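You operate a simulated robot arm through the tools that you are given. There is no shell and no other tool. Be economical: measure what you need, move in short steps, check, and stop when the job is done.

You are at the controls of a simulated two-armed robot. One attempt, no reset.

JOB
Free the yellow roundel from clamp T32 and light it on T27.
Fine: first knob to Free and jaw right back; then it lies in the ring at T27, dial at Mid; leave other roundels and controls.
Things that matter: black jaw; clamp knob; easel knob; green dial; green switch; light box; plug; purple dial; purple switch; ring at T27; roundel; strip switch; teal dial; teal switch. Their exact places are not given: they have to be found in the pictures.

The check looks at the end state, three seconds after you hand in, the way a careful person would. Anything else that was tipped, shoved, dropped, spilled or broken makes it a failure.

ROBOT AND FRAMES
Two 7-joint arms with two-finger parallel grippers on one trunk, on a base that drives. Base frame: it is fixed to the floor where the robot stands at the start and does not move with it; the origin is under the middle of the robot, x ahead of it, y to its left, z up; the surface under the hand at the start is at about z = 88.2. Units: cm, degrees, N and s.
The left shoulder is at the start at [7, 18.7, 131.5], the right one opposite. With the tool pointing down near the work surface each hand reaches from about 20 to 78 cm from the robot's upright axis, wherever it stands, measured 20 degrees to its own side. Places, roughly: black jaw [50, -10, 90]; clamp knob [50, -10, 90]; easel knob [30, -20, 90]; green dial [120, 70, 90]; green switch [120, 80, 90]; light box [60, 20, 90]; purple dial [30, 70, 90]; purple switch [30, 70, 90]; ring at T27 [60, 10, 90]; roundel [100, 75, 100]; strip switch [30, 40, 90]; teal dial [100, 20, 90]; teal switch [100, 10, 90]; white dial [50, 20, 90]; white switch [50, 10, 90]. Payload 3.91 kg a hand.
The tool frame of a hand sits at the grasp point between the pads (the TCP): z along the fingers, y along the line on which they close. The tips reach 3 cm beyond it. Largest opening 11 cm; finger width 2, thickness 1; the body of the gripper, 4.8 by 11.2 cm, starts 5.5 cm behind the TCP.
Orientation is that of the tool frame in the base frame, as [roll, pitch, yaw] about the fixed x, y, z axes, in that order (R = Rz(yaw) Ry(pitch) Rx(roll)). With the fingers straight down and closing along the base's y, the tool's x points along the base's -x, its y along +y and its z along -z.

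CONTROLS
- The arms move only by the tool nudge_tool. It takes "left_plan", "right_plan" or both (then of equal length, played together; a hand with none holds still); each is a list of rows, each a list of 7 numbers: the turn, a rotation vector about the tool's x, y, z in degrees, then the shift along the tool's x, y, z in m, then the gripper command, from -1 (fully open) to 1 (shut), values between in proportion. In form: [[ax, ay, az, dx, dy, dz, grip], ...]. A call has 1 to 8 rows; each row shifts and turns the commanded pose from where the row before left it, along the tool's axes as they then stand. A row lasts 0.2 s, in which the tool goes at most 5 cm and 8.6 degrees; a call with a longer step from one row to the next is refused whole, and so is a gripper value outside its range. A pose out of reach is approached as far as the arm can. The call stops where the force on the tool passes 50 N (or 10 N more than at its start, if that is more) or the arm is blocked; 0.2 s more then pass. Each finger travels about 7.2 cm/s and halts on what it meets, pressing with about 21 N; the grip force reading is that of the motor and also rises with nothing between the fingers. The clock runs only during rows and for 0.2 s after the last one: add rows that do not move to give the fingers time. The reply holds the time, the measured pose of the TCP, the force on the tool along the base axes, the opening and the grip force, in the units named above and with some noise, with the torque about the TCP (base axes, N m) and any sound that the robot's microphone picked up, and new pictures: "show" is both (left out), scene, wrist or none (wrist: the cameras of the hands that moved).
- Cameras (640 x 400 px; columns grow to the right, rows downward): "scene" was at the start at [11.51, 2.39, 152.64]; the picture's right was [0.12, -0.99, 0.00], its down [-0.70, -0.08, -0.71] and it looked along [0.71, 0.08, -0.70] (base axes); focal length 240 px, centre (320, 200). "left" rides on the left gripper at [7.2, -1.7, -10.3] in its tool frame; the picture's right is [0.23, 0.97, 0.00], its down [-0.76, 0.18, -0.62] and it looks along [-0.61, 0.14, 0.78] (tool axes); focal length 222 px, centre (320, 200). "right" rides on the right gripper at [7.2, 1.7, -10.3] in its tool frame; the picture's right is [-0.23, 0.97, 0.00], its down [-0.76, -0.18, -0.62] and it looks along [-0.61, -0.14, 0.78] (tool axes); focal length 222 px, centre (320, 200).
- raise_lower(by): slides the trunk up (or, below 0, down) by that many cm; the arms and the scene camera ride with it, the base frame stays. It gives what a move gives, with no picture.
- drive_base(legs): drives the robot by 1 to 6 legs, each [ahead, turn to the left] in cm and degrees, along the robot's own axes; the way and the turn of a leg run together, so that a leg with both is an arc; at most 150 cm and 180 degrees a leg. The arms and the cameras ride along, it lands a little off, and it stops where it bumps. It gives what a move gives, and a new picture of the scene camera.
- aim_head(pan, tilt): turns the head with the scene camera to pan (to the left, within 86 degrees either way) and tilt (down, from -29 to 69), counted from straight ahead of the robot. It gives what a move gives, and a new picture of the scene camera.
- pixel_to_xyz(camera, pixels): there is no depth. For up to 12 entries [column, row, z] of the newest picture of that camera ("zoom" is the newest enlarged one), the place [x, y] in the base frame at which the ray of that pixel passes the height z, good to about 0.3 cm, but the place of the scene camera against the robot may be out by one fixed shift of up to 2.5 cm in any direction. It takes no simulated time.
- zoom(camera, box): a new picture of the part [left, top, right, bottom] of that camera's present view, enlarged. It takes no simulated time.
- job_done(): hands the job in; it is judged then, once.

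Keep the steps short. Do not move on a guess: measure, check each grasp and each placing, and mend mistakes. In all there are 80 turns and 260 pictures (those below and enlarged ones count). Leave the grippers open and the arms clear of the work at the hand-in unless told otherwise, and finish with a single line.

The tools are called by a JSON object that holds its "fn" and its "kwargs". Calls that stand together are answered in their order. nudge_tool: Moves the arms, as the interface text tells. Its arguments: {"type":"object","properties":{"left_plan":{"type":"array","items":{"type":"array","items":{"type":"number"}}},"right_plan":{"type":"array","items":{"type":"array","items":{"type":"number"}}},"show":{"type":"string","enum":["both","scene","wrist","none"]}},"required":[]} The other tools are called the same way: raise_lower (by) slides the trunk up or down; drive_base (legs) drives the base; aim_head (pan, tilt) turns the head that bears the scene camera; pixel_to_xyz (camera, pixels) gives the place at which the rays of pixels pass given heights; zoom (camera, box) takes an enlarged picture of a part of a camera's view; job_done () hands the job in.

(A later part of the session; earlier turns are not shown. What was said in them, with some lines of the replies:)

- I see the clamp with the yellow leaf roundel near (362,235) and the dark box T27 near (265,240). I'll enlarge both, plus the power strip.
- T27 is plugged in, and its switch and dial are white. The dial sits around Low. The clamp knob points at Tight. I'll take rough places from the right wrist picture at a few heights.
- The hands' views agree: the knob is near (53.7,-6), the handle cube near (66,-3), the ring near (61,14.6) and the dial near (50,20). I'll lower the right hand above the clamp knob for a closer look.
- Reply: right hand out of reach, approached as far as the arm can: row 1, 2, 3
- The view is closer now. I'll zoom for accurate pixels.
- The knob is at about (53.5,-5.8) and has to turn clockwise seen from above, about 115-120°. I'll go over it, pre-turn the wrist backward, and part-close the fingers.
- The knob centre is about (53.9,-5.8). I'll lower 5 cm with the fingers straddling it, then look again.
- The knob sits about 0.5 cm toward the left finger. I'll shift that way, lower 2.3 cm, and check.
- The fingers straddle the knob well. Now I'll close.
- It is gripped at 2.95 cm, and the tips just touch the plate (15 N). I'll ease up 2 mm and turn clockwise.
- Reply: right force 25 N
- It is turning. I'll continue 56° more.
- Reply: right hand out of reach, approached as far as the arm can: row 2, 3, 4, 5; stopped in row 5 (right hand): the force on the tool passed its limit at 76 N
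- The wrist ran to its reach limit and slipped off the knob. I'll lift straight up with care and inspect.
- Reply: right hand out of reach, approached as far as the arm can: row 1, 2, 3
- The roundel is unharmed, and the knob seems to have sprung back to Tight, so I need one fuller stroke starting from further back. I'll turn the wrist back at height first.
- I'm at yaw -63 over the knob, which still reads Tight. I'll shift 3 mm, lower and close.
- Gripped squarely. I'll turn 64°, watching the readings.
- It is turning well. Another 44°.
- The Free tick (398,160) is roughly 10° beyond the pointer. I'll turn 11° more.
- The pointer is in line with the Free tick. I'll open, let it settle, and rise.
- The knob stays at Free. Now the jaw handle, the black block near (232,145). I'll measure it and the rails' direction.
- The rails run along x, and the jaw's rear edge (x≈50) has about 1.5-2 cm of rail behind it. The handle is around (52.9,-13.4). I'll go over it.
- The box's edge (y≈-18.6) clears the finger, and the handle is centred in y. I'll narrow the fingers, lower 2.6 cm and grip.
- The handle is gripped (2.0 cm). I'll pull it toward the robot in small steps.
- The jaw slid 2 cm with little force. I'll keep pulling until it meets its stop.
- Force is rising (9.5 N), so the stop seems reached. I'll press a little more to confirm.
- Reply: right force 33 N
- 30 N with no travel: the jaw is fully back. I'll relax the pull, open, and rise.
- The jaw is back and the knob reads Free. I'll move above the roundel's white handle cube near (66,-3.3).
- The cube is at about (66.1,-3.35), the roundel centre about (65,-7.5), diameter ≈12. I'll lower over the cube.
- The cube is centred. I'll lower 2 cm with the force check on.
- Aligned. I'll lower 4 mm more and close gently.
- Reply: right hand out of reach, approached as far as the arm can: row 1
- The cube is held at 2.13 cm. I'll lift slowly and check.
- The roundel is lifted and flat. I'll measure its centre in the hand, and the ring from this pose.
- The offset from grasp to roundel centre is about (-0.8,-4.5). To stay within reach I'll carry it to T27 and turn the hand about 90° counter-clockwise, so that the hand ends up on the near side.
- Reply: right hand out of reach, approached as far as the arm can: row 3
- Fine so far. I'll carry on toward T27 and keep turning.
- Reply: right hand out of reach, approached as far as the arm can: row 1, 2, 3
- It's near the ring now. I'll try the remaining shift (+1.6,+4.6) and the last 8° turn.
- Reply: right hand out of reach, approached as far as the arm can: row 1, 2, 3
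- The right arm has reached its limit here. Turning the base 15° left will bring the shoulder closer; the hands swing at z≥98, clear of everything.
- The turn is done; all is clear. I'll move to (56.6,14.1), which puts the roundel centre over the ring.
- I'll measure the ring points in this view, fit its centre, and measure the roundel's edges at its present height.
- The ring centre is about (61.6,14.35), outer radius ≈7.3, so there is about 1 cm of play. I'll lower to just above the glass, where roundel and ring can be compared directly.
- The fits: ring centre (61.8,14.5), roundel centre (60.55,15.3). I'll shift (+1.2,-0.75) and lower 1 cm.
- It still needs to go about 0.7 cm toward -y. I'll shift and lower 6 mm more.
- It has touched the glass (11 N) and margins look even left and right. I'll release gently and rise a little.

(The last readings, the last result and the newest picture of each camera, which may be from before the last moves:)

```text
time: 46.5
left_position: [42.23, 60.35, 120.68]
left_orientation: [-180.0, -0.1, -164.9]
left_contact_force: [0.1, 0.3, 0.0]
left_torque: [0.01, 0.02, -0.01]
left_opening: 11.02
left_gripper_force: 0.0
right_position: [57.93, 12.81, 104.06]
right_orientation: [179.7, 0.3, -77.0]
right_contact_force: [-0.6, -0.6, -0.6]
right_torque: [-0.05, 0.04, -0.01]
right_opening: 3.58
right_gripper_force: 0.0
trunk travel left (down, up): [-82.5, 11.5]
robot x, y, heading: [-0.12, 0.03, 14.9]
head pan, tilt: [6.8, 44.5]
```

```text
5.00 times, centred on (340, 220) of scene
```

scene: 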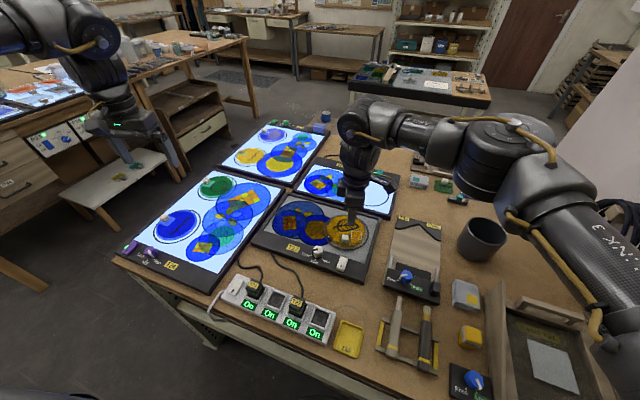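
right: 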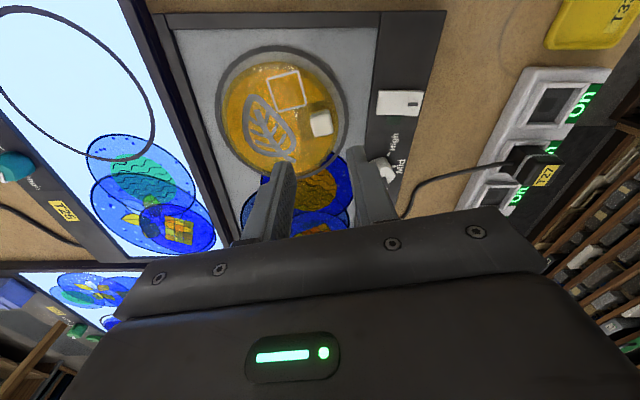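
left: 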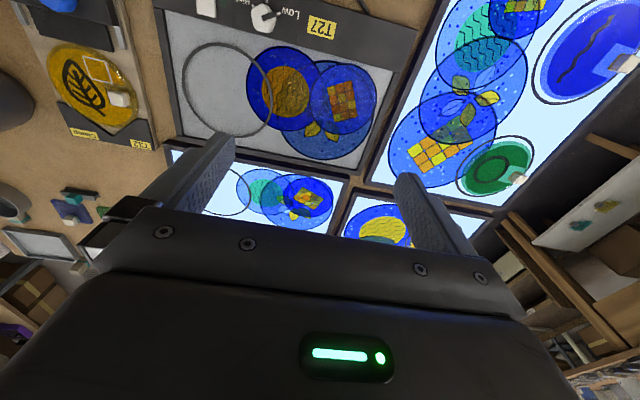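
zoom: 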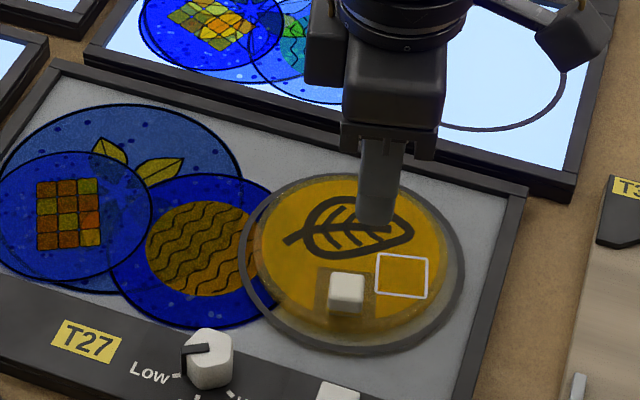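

The roundel lies inside the ring with a margin all round. Next come the dial and switch; I'll measure them.

{"fn": "pixel_to_xyz", "kwargs": {"camera": "right", "pixels": [[378, 170, 91], [378, 170, 92], [378, 170, 93], [400, 103, 90.5], [400, 103, 91.5], [408, 103, 91]]}}

{"fn": "zoom", "kwargs": {"camera": "scene", "box": [290, 225, 380, 285]}}

```text
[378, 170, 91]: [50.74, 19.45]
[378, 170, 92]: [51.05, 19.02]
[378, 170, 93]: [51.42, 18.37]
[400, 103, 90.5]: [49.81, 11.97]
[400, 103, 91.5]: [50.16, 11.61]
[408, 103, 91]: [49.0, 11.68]
```

```text
6.67 times, centred on (335, 255) of scene
```

zoom: 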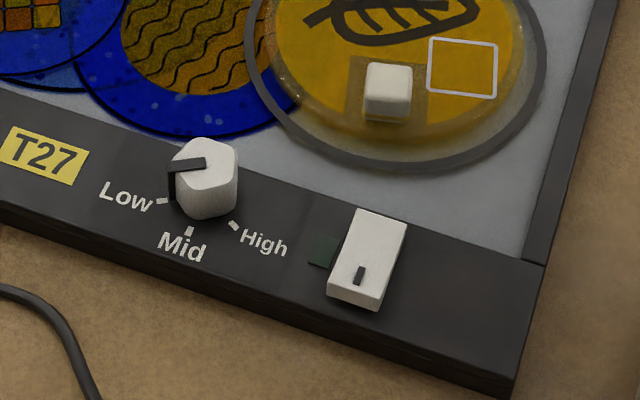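

Now I'll compare the rocker tilt with the lit boxes' switches.

{"fn": "zoom", "kwargs": {"camera": "scene", "box": [110, 225, 200, 285]}}

{"fn": "zoom", "kwargs": {"camera": "scene", "box": [215, 265, 275, 305]}}

{"fn": "zoom", "kwargs": {"camera": "scene", "box": [325, 245, 360, 280]}}

{"fn": "zoom", "kwargs": {"camera": "right", "box": [350, 60, 460, 200]}}

```text
6.67 times, centred on (155, 255) of scene
```

zoom: 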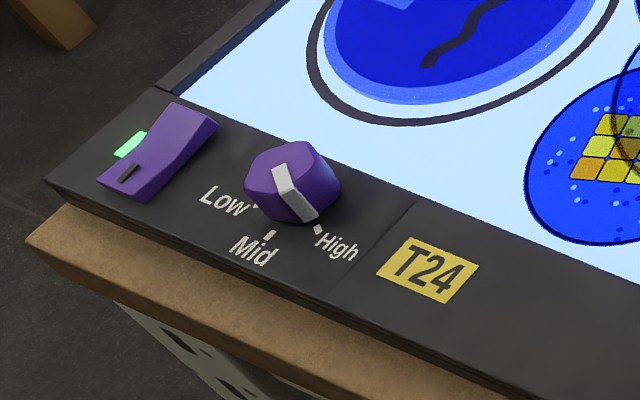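

```text
10.00 times, centred on (245, 285) of scene
```

zoom: 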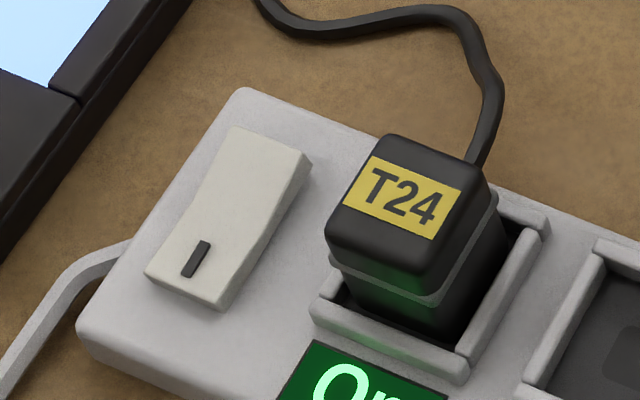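

```text
11.43 times, centred on (342, 262) of scene
```

zoom: 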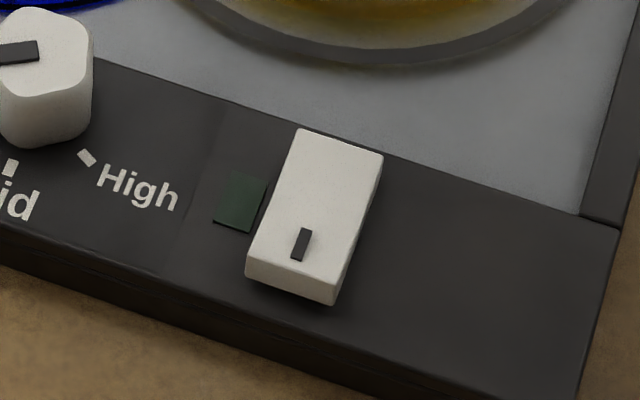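

```text
2.86 times, centred on (405, 130) of right
```

zoom: 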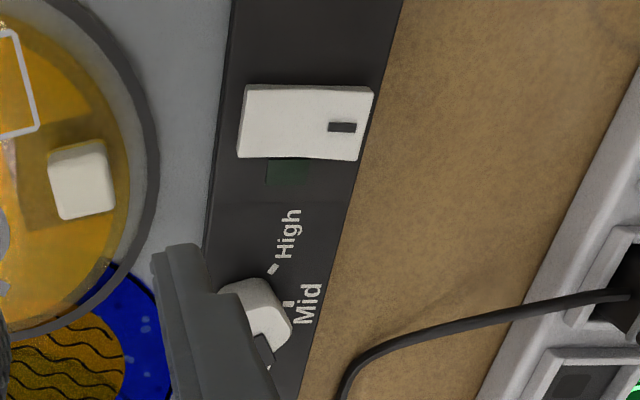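

The lit rockers have the marked (near) end down, and T27's near end is up, so I must press the near end. First the dial: I'll move over it with the wrist pre-turned, since Low→Mid runs counter-clockwise.

{"fn": "nudge_tool", "kwargs": {"right_plan": [[0, 0, 0, -0.027, 0.0197, 0, 0.1], [0, 0, 0, -0.027, 0.0197, 0, 0.1], [0, 0, 0, -0.027, 0.0197, 0, 0.1], [0, 0, 8.5, 0, 0, 0, 0.1], [0, 0, 8.5, 0, 0, 0, 0.1], [0, 0, 8.5, 0, 0, 0, 0.1], [0, 0, 8.5, 0, 0, 0, 0.1], [0, 0, 8.5, 0, 0, 0, 0.1]], "show": "wrist"}}

{"fn": "zoom", "kwargs": {"camera": "right", "box": [220, 60, 420, 185]}}

```text
time: 48.3
left_position: [42.0, 60.31, 120.67]
left_orientation: [-180.0, -0.1, -165.0]
left_contact_force: [-0.7, 0.6, -0.1]
left_torque: [0.01, -0.01, -0.06]
left_opening: 11.02
left_gripper_force: 0.0
right_position: [50.41, 19.33, 104.18]
right_orientation: [179.8, 0.1, -119.5]
right_contact_force: [0.4, -0.1, 0.2]
right_torque: [0.04, -0.02, 0.01]
right_opening: 4.97
right_gripper_force: 0.0
trunk travel left (down, up): [-82.5, 11.5]
robot x, y, heading: [0.16, -0.34, 14.9]
head pan, tilt: [6.8, 44.5]
```

right: 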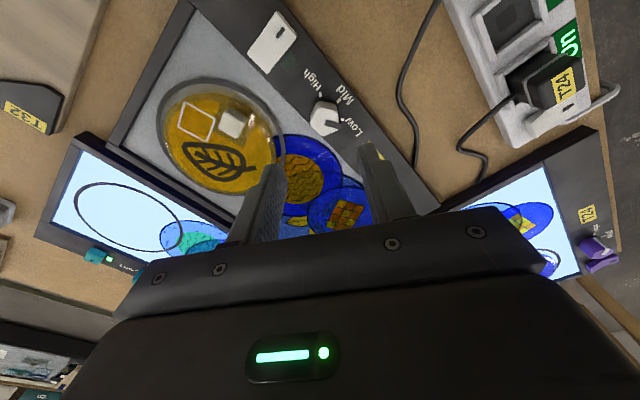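

```text
3.20 times, centred on (320, 122) of right
```

zoom: 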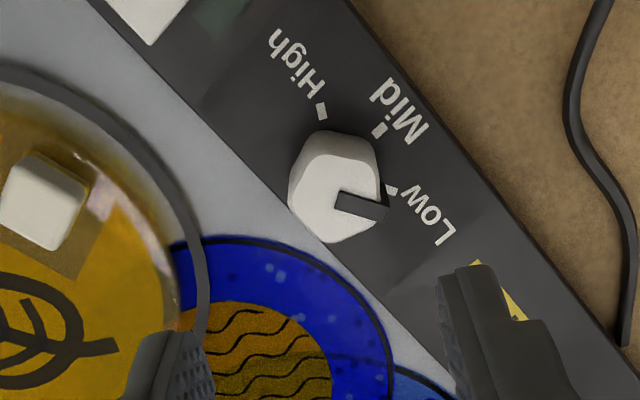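

{"fn": "pixel_to_xyz", "kwargs": {"camera": "right", "pixels": [[342.5, 119, 90.5], [338, 100, 90.5], [320.6, 94, 90.5], [323.5, 121, 92.5], [340, 126, 92.5], [327, 119, 92.5], [323.5, 121, 93.5]]}}

```text
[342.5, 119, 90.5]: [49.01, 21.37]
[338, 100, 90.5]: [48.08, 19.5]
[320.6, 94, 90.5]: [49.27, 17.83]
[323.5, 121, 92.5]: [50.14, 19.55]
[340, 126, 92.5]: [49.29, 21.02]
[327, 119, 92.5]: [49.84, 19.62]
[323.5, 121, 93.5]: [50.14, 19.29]
```

The dial axis is about (50.2,19.6), and Low→Mid is roughly 57°. I'll lower around it.

{"fn": "nudge_tool", "kwargs": {"right_plan": [[0, 0, 0, 0, 0.002, 0.035, 0.1], [0, 0, 0, 0, 0, 0.035, 0.1], [0, 0, 0, 0, 0, 0.02, 0.1], [0, 0, 0, 0, 0, 0, 0.1]], "show": "wrist"}}

{"fn": "zoom", "kwargs": {"camera": "right", "box": [220, 90, 420, 215]}}

{"fn": "zoom", "kwargs": {"camera": "scene", "box": [280, 210, 370, 270]}}

```text
time: 49.3
left_position: [42.15, 60.34, 120.62]
left_orientation: [-180.0, -0.1, -164.9]
left_contact_force: [0.0, -0.7, -0.2]
left_torque: [-0.01, 0.03, 0.02]
left_opening: 10.99
left_gripper_force: 0.1
right_position: [50.07, 19.53, 95.12]
right_orientation: [179.8, 0.1, -119.4]
right_contact_force: [-0.2, 0.8, 0.3]
right_torque: [-0.02, 0.0, -0.01]
right_opening: 4.97
right_gripper_force: 0.0
trunk travel left (down, up): [-82.5, 11.5]
robot x, y, heading: [-0.07, 0.06, 14.9]
head pan, tilt: [6.8, 44.5]
```

right: 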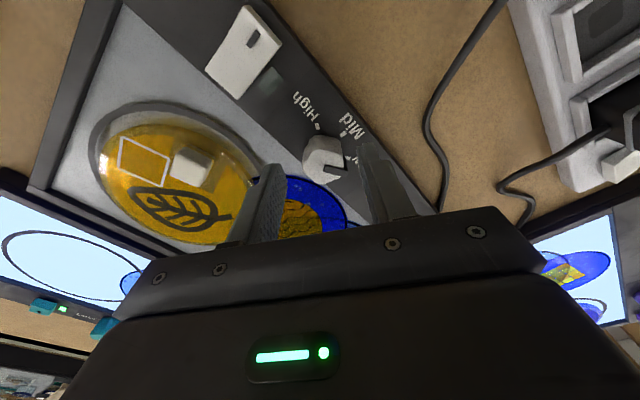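

```text
3.20 times, centred on (320, 152) of right
```

zoom: 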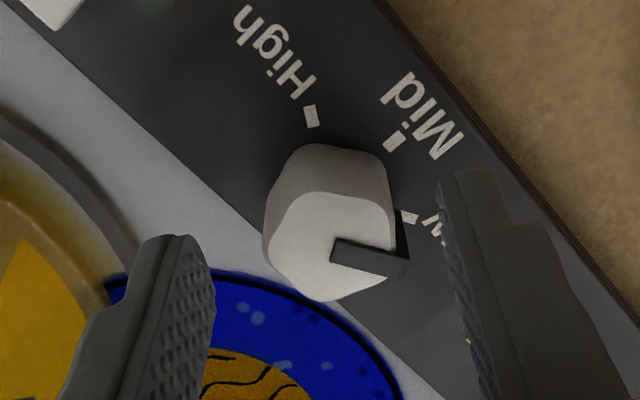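

```text
6.67 times, centred on (325, 240) of scene
```

zoom: 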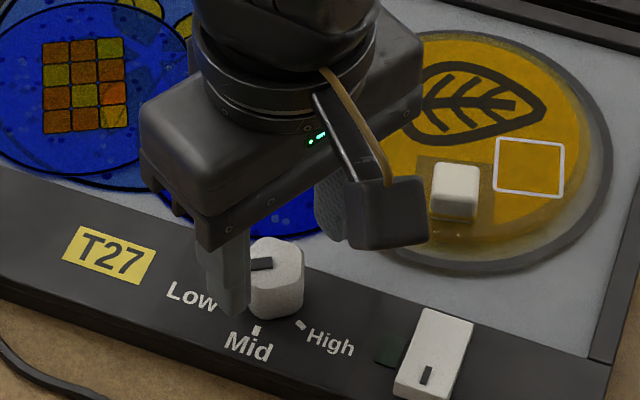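

The dial is between the fingers. I'll lower 0.9 cm and close.

{"fn": "nudge_tool", "kwargs": {"right_plan": [[0, 0, 0, 0, 0.0015, 0.009, 0.1], [0, 0, 0, 0, 0, 0, 0.5], [0, 0, 0, 0, 0, 0, 1], [0, 0, 0, 0, 0, 0, 1]], "show": "none"}}

{"fn": "zoom", "kwargs": {"camera": "right", "box": [220, 90, 420, 215]}}

```text
time: 50.3
left_position: [41.99, 60.36, 120.69]
left_orientation: [180.0, -0.2, -164.9]
left_contact_force: [-0.6, 0.1, -1.3]
left_torque: [-0.01, -0.01, 0.01]
left_opening: 11.02
left_gripper_force: 0.2
right_position: [49.98, 19.63, 94.27]
right_orientation: [179.7, 0.0, -119.3]
right_contact_force: [0.9, 0.4, 2.1]
right_torque: [-0.29, 0.04, 0.08]
right_opening: 2.92
right_gripper_force: 44.9
trunk travel left (down, up): [-82.5, 11.5]
robot x, y, heading: [0.02, 0.16, 15.0]
head pan, tilt: [6.8, 44.5]
```

```text
3.20 times, centred on (320, 152) of right
```

zoom: 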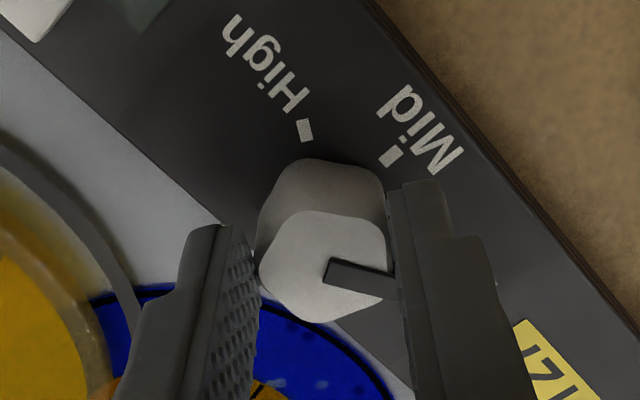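

Gripped (2.9 cm). I'll turn counter-clockwise by 48°, then look.

{"fn": "nudge_tool", "kwargs": {"right_plan": [[0, 0, -8, 0, 0, 0, 1], [0, 0, -8, 0, 0, 0, 1], [0, 0, -8, 0, 0, 0, 1], [0, 0, -8, 0, 0, 0, 1], [0, 0, -8, 0, 0, 0, 1], [0, 0, -8, 0, 0, 0, 1], [0, 0, 0, 0, 0, 0, 1]], "show": "wrist"}}

{"fn": "zoom", "kwargs": {"camera": "right", "box": [220, 90, 420, 215]}}

{"fn": "zoom", "kwargs": {"camera": "scene", "box": [280, 210, 370, 270]}}

```text
time: 51.9
left_position: [42.35, 60.38, 120.53]
left_orientation: [-179.9, -0.3, -165.0]
left_contact_force: [-0.3, -1.0, -0.5]
left_torque: [0.01, -0.01, 0.02]
left_opening: 11.0
left_gripper_force: 0.1
right_position: [50.43, 19.44, 94.2]
right_orientation: [179.8, 0.2, -71.4]
right_contact_force: [28.7, 5.7, 16.2]
right_torque: [-0.32, -1.04, -0.14]
right_opening: 2.96
right_gripper_force: 45.1
trunk travel left (down, up): [-82.5, 11.5]
robot x, y, heading: [0.46, -0.24, 14.9]
head pan, tilt: [6.8, 44.5]
```

right: 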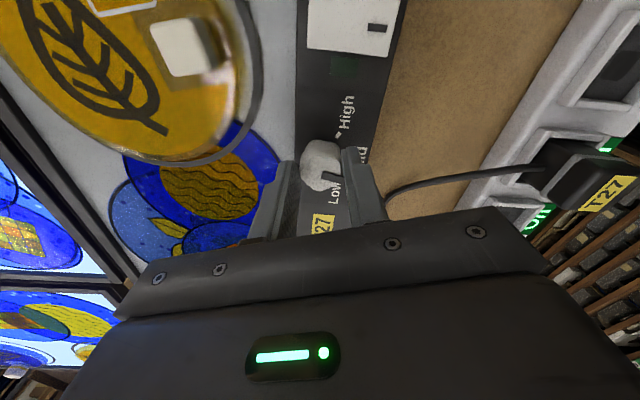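

```text
3.20 times, centred on (320, 152) of right
```

zoom: 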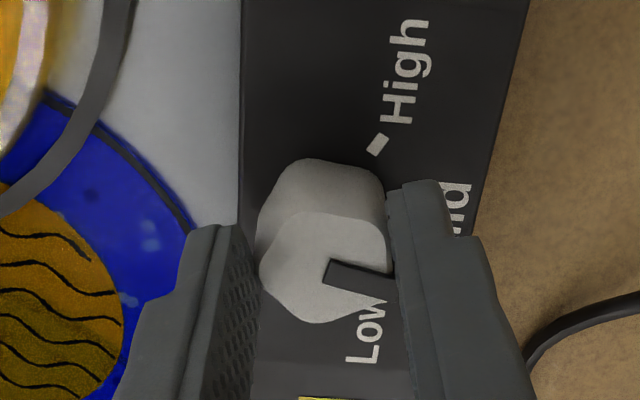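

```text
6.67 times, centred on (325, 240) of scene
```

zoom: 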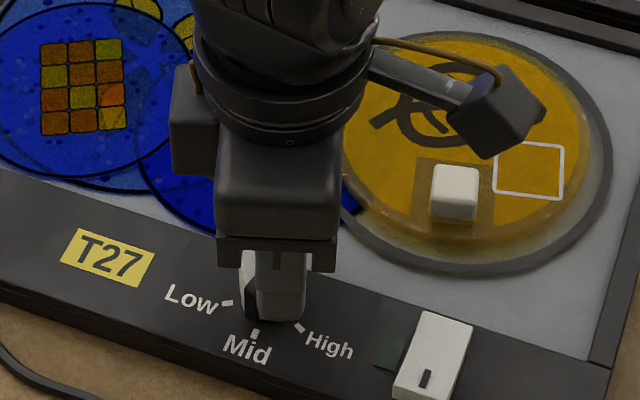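

High has come almost to Mid's former place, so about 6-7° remain. I'll turn 6.5° more, relieving the side load slightly.

{"fn": "nudge_tool", "kwargs": {"right_plan": [[0, 0, -6.5, 0, -0.003, -0.001, 1], [0, 0, 0, 0, 0, 0, 1]], "show": "none"}}

{"fn": "zoom", "kwargs": {"camera": "right", "box": [220, 90, 420, 215]}}

{"fn": "zoom", "kwargs": {"camera": "scene", "box": [280, 210, 370, 270]}}

```text
time: 52.5
left_position: [42.3, 60.4, 120.56]
left_orientation: [180.0, -0.2, -164.9]
left_contact_force: [0.1, 0.3, -0.3]
left_torque: [0.0, -0.05, 0.02]
left_opening: 11.0
left_gripper_force: 0.0
right_position: [50.54, 19.59, 94.31]
right_orientation: [179.8, 0.2, -64.8]
right_contact_force: [22.2, 1.3, 8.8]
right_torque: [0.0, -0.9, -0.07]
right_opening: 2.91
right_gripper_force: 45.2
trunk travel left (down, up): [-82.5, 11.5]
robot x, y, heading: [0.59, -0.11, 15.1]
head pan, tilt: [6.8, 44.5]
```

```text
3.20 times, centred on (320, 152) of right
```

zoom: 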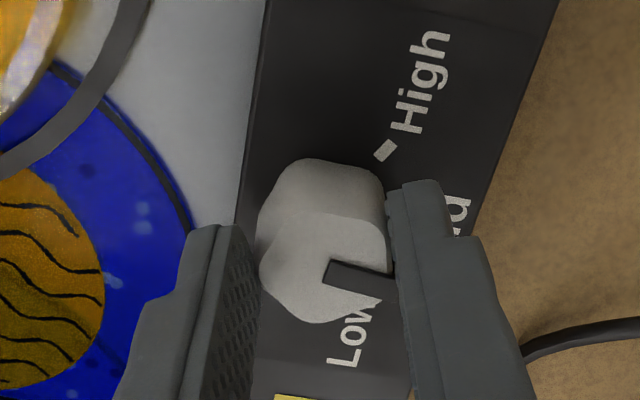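

```text
6.67 times, centred on (325, 240) of scene
```

zoom: 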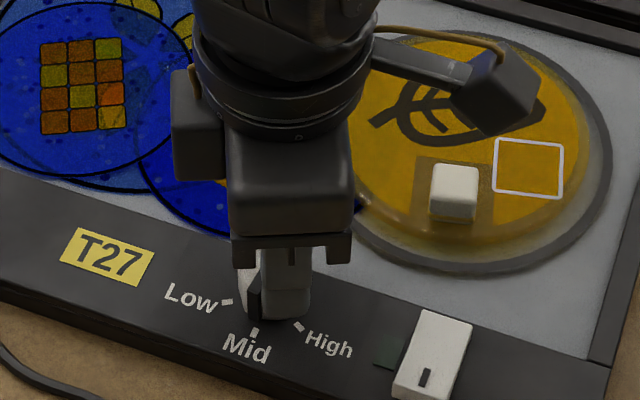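

High now stands where Mid was, so the pointer should be on Mid. I'll release and rise to check.

{"fn": "nudge_tool", "kwargs": {"right_plan": [[0, 0, 0, 0, 0, 0, 0.1], [0, 0, 0, 0, 0, 0, 0.1], [0, 0, 0, 0, 0, -0.025, 0.1], [0, 0, 0, 0, 0, -0.04, 0.1], [0, 0, 0, 0, 0, 0, 0.1]], "show": "wrist"}}

{"fn": "zoom", "kwargs": {"camera": "right", "box": [240, 70, 440, 195]}}

{"fn": "zoom", "kwargs": {"camera": "scene", "box": [280, 210, 370, 270]}}

```text
time: 53.7
left_position: [42.19, 60.42, 120.5]
left_orientation: [-179.9, -0.1, -164.9]
left_contact_force: [-0.6, -0.1, -0.8]
left_torque: [0.02, 0.02, 0.02]
left_opening: 11.01
left_gripper_force: 0.0
right_position: [50.37, 19.43, 100.86]
right_orientation: [179.8, 0.2, -65.0]
right_contact_force: [0.3, 0.1, 0.9]
right_torque: [0.02, -0.01, -0.01]
right_opening: 4.94
right_gripper_force: 0.0
trunk travel left (down, up): [-82.5, 11.5]
robot x, y, heading: [-0.5, -0.13, 14.9]
head pan, tilt: [6.8, 44.5]
```

right: 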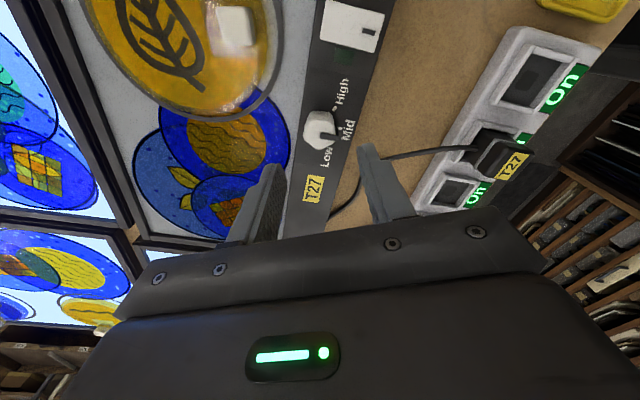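

```text
3.20 times, centred on (340, 132) of right
```

zoom: 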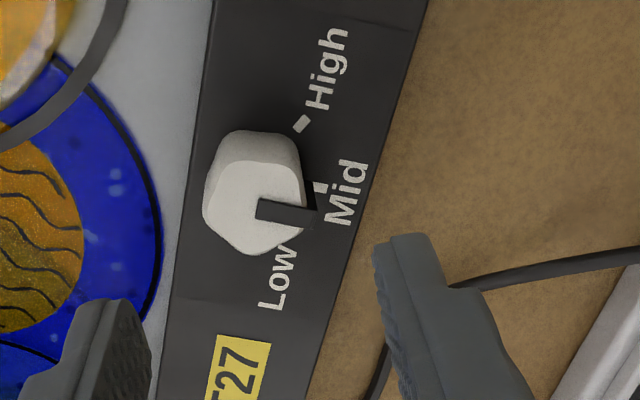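

```text
6.67 times, centred on (325, 240) of scene
```

zoom: 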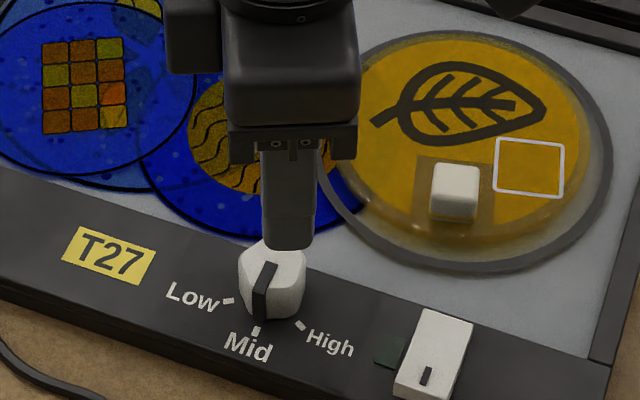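

The dial is at Mid. Now I'll locate the switch's near end (mark around (366,31) in the right wrist view).

{"fn": "pixel_to_xyz", "kwargs": {"camera": "right", "pixels": [[368, 31, 91], [368, 31, 92], [352, 22, 91], [380, 33, 91], [322, 20, 91]]}}

{"fn": "pixel_to_xyz", "kwargs": {"camera": "scene", "pixels": [[339, 266.5, 91], [317, 250, 92.5]]}}

```text
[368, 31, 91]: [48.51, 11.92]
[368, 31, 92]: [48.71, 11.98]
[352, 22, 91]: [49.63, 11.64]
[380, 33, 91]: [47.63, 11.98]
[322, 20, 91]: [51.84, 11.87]
```

```text
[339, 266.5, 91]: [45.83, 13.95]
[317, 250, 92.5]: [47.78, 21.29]
```

The switch spans x≈47.6–51.9 at y≈11.9. I'll close the fingers and go above its near end.

{"fn": "nudge_tool", "kwargs": {"right_plan": [[0, 0, 0, 0.0293, 0.0262, 0, 1], [0, 0, 0, 0.0293, 0.0262, 0, 1], [0, 0, 0, 0, 0, 0.02, 1], [0, 0, 0, 0, 0, 0.02, 1], [0, 0, 0, 0, 0, 0, 1]], "show": "wrist"}}

{"fn": "zoom", "kwargs": {"camera": "right", "box": [220, 80, 420, 205]}}

{"fn": "zoom", "kwargs": {"camera": "scene", "box": [300, 220, 375, 280]}}

```text
time: 54.9
left_position: [41.98, 60.22, 120.85]
left_orientation: [179.8, -0.1, -164.9]
left_contact_force: [0.7, -0.5, -0.4]
left_torque: [0.02, 0.01, -0.01]
left_opening: 11.02
left_gripper_force: 0.1
right_position: [48.08, 11.98, 97.02]
right_orientation: [179.9, 0.3, -64.9]
right_contact_force: [-0.8, -0.2, 0.4]
right_torque: [0.0, 0.04, 0.01]
right_opening: 0.01
right_gripper_force: 21.3
trunk travel left (down, up): [-82.5, 11.5]
robot x, y, heading: [0.35, -0.08, 15.1]
head pan, tilt: [6.8, 44.5]
```

right: 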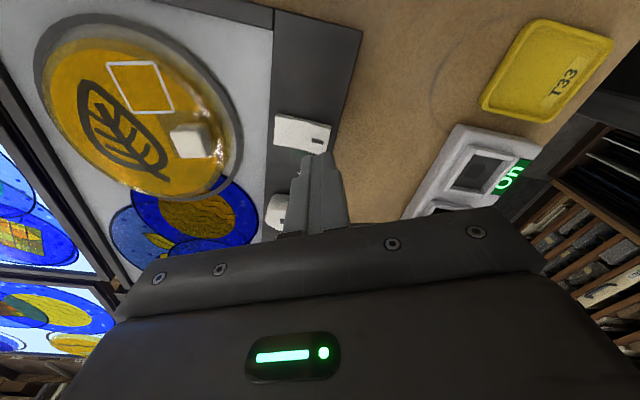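

```text
3.20 times, centred on (320, 142) of right
```

zoom: 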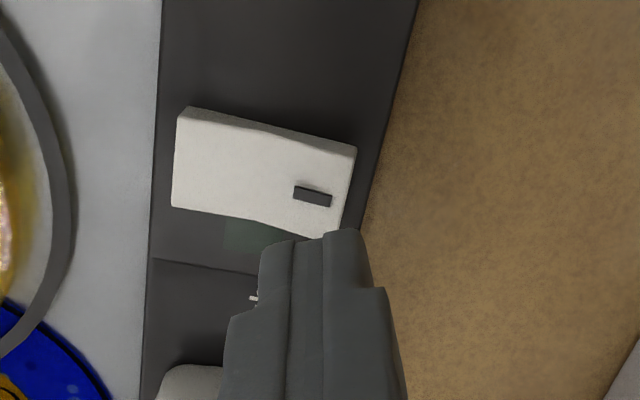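

```text
6.67 times, centred on (338, 250) of scene
```

zoom: 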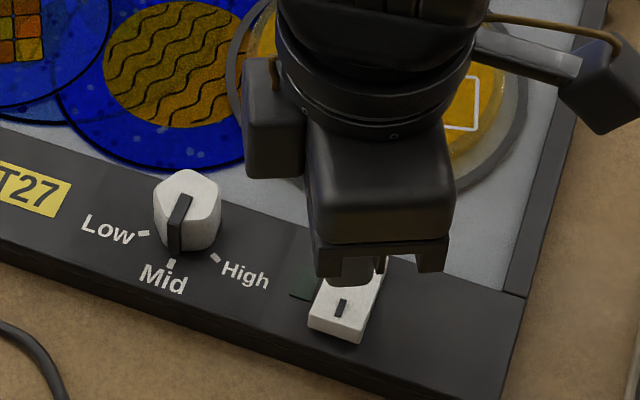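

{"fn": "pixel_to_xyz", "kwargs": {"camera": "right", "pixels": [[318, 141, 91], [318, 141, 91.7], [328, 135, 91], [276, 128, 91], [320, 163, 94]]}}

```text
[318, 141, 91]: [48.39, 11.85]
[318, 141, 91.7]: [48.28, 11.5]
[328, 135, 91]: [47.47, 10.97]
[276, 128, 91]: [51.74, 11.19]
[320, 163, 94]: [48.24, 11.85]
```

Aligned with the mark. I'll press down in small steps.

{"fn": "nudge_tool", "kwargs": {"right_plan": [[0, 0, 0, 0.003, 0, 0.008, 1], [0, 0, 0, 0, 0, 0.006, 1], [0, 0, 0, 0, 0, 0.004, 1], [0, 0, 0, 0, 0, 0.004, 1], [0, 0, 0, 0, 0, 0.003, 1]], "show": "scene"}}

{"fn": "zoom", "kwargs": {"camera": "scene", "box": [300, 220, 375, 280]}}

```text
time: 56.1
left_position: [42.08, 60.37, 120.71]
left_orientation: [-180.0, 0.0, -164.9]
left_contact_force: [0.5, 0.0, -0.1]
left_torque: [0.03, 0.01, 0.0]
left_opening: 10.98
left_gripper_force: 0.1
right_position: [48.31, 11.82, 94.41]
right_orientation: [179.8, 0.2, -64.8]
right_contact_force: [0.2, 0.3, 0.5]
right_torque: [-0.03, -0.02, -0.01]
right_opening: 0.0
right_gripper_force: 20.5
trunk travel left (down, up): [-82.5, 11.5]
robot x, y, heading: [0.2, -0.27, 14.9]
head pan, tilt: [6.8, 44.5]
```

scene: 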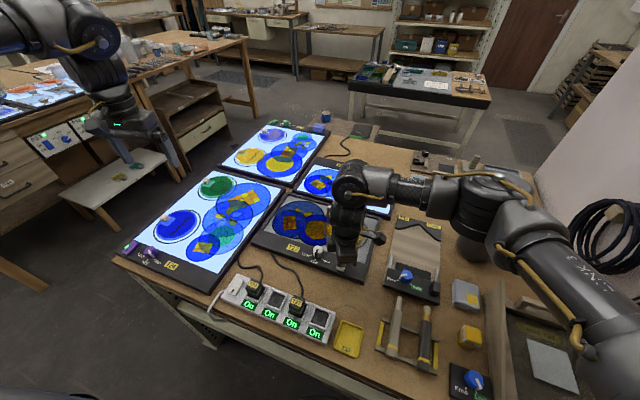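

```text
6.67 times, centred on (338, 250) of scene
```

zoom: 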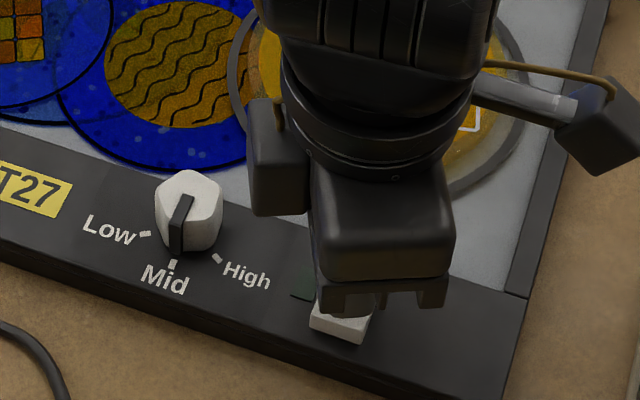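

No contact yet at tip height 91.4. I'll continue down in 3 mm steps.

{"fn": "nudge_tool", "kwargs": {"right_plan": [[0, 0, 0, 0, 0.003, 0.003, 1], [0, 0, 0, 0, 0, 0.003, 1], [0, 0, 0, 0, 0, 0.003, 1], [0, 0, 0, 0, 0, 0.003, 1]], "show": "scene"}}

```text
time: 57.1
left_position: [41.95, 60.33, 120.72]
left_orientation: [-180.0, -0.1, -164.9]
left_contact_force: [-0.7, -0.1, -0.6]
left_torque: [0.02, -0.01, 0.0]
left_opening: 11.01
left_gripper_force: 0.1
right_position: [48.02, 11.63, 93.28]
right_orientation: [179.8, 0.3, -64.9]
right_contact_force: [-2.4, -0.5, 2.8]
right_torque: [0.0, 0.01, -0.03]
right_opening: 0.0
right_gripper_force: 20.9
trunk travel left (down, up): [-82.5, 11.5]
robot x, y, heading: [-0.11, 0.37, 14.8]
head pan, tilt: [6.8, 44.5]
```

scene: 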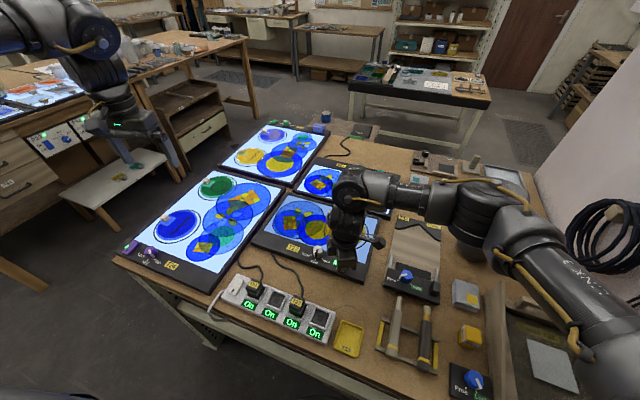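

T27 has come on, with a green lamp by the switch. I'll rise straight up and check it stays.

{"fn": "nudge_tool", "kwargs": {"right_plan": [[0, 0, 0, 0, 0, -0.02, 1], [0, 0, 0, 0, 0, -0.04, 1], [0, 0, 0, 0, 0, -0.045, 1], [0, 0, 0, 0.03, 0, -0.02, 0], [0, 0, 0, 0.04, 0, 0, -0.5], [0, 0, 0, 0.04, 0, 0, -1], [0, 0, 0, 0.04, 0, 0, -1]], "show": "scene"}}

{"fn": "zoom", "kwargs": {"camera": "scene", "box": [230, 180, 410, 300]}}

```text
time: 58.7
left_position: [42.09, 60.09, 120.85]
left_orientation: [179.9, -0.1, -164.9]
left_contact_force: [-0.4, 0.0, 1.5]
left_torque: [0.04, -0.02, 0.0]
left_opening: 11.0
left_gripper_force: 0.0
right_position: [54.4, -2.14, 105.73]
right_orientation: [179.9, 0.3, -64.9]
right_contact_force: [0.1, -0.3, 0.5]
right_torque: [0.01, -0.01, -0.01]
right_opening: 11.0
right_gripper_force: 0.0
trunk travel left (down, up): [-82.5, 11.5]
robot x, y, heading: [0.04, -0.14, 14.6]
head pan, tilt: [6.8, 44.5]
```

scene: 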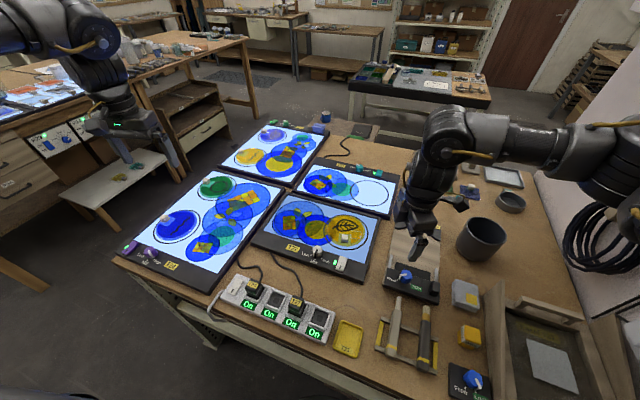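

```text
3.33 times, centred on (320, 240) of scene
```

zoom: 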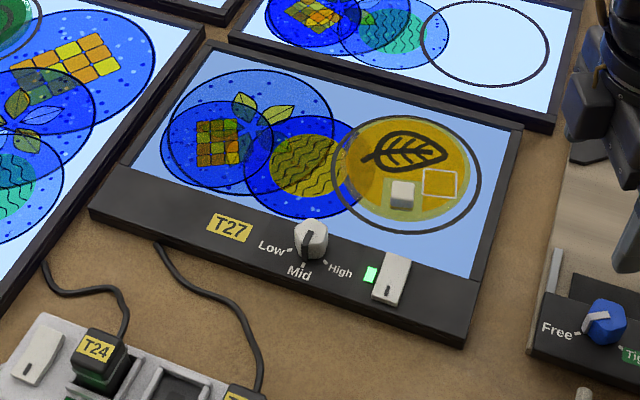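

T27 is lit at Mid. I'll take a closer look at the roundel's margins and the clamp.

{"fn": "zoom", "kwargs": {"camera": "scene", "box": [315, 205, 375, 250]}}

{"fn": "nudge_tool", "kwargs": {"right_plan": [[0, 0, 0, 0.0, 0.03, -0.03, -1], [0, 0, 0, 0.0, 0.04, -0.01, -1], [0, 0, 8, 0.0, 0.04, 0, -1], [0, 0, 8, 0, 0, 0, -1], [0, 0, 0, 0, 0, 0, -1]], "show": "both"}}

{"fn": "zoom", "kwargs": {"camera": "scene", "box": [370, 210, 450, 310]}}

```text
8.89 times, centred on (345, 228) of scene
```

zoom: 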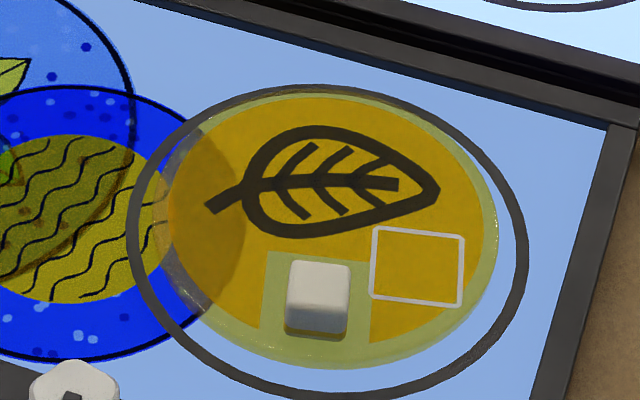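

```text
time: 59.9
left_position: [41.84, 60.26, 120.61]
left_orientation: [180.0, 0.0, -165.0]
left_contact_force: [0.0, -0.1, -0.7]
left_torque: [0.04, -0.01, 0.01]
left_opening: 10.98
left_gripper_force: 0.0
right_position: [44.39, -6.66, 109.76]
right_orientation: [179.8, 0.2, -81.0]
right_contact_force: [0.7, -0.1, -0.5]
right_torque: [-0.01, 0.0, 0.01]
right_opening: 10.99
right_gripper_force: 0.1
trunk travel left (down, up): [-82.5, 11.5]
robot x, y, heading: [0.0, -0.1, 15.1]
head pan, tilt: [6.8, 44.5]
```

scene: 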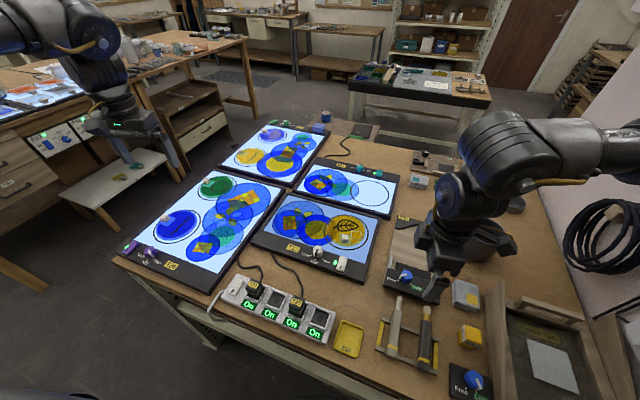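
right: 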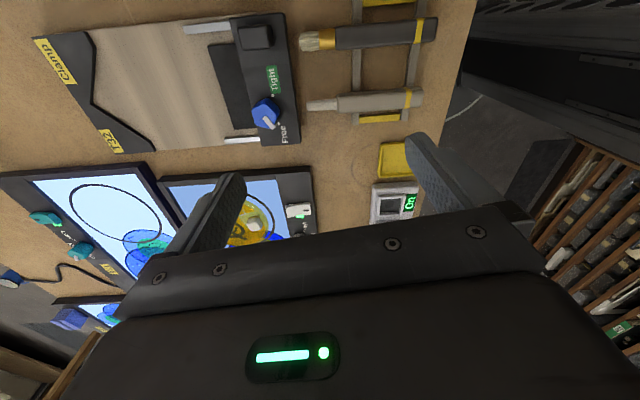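

```text
4.00 times, centred on (410, 260) of scene
```

zoom: 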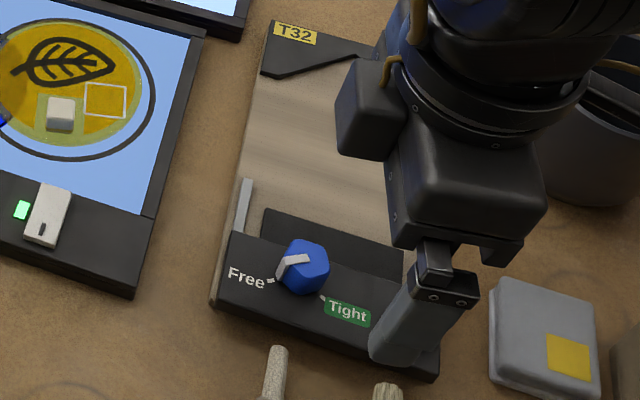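

Everything checks out: the knob is at Free and the jaw is fully back. The yellow roundel lies inside the T27 ring, and the box is lit with its dial at Mid. Grippers are open and the hands are well above the work, so I'm handing in.

{"fn": "job_done", "kwargs": {}}

```text
The job is handed in.
```

The yellow roundel is out of clamp T32 (knob at Free, jaw right back) and lies in the ring at T27, lit with the dial at Mid.
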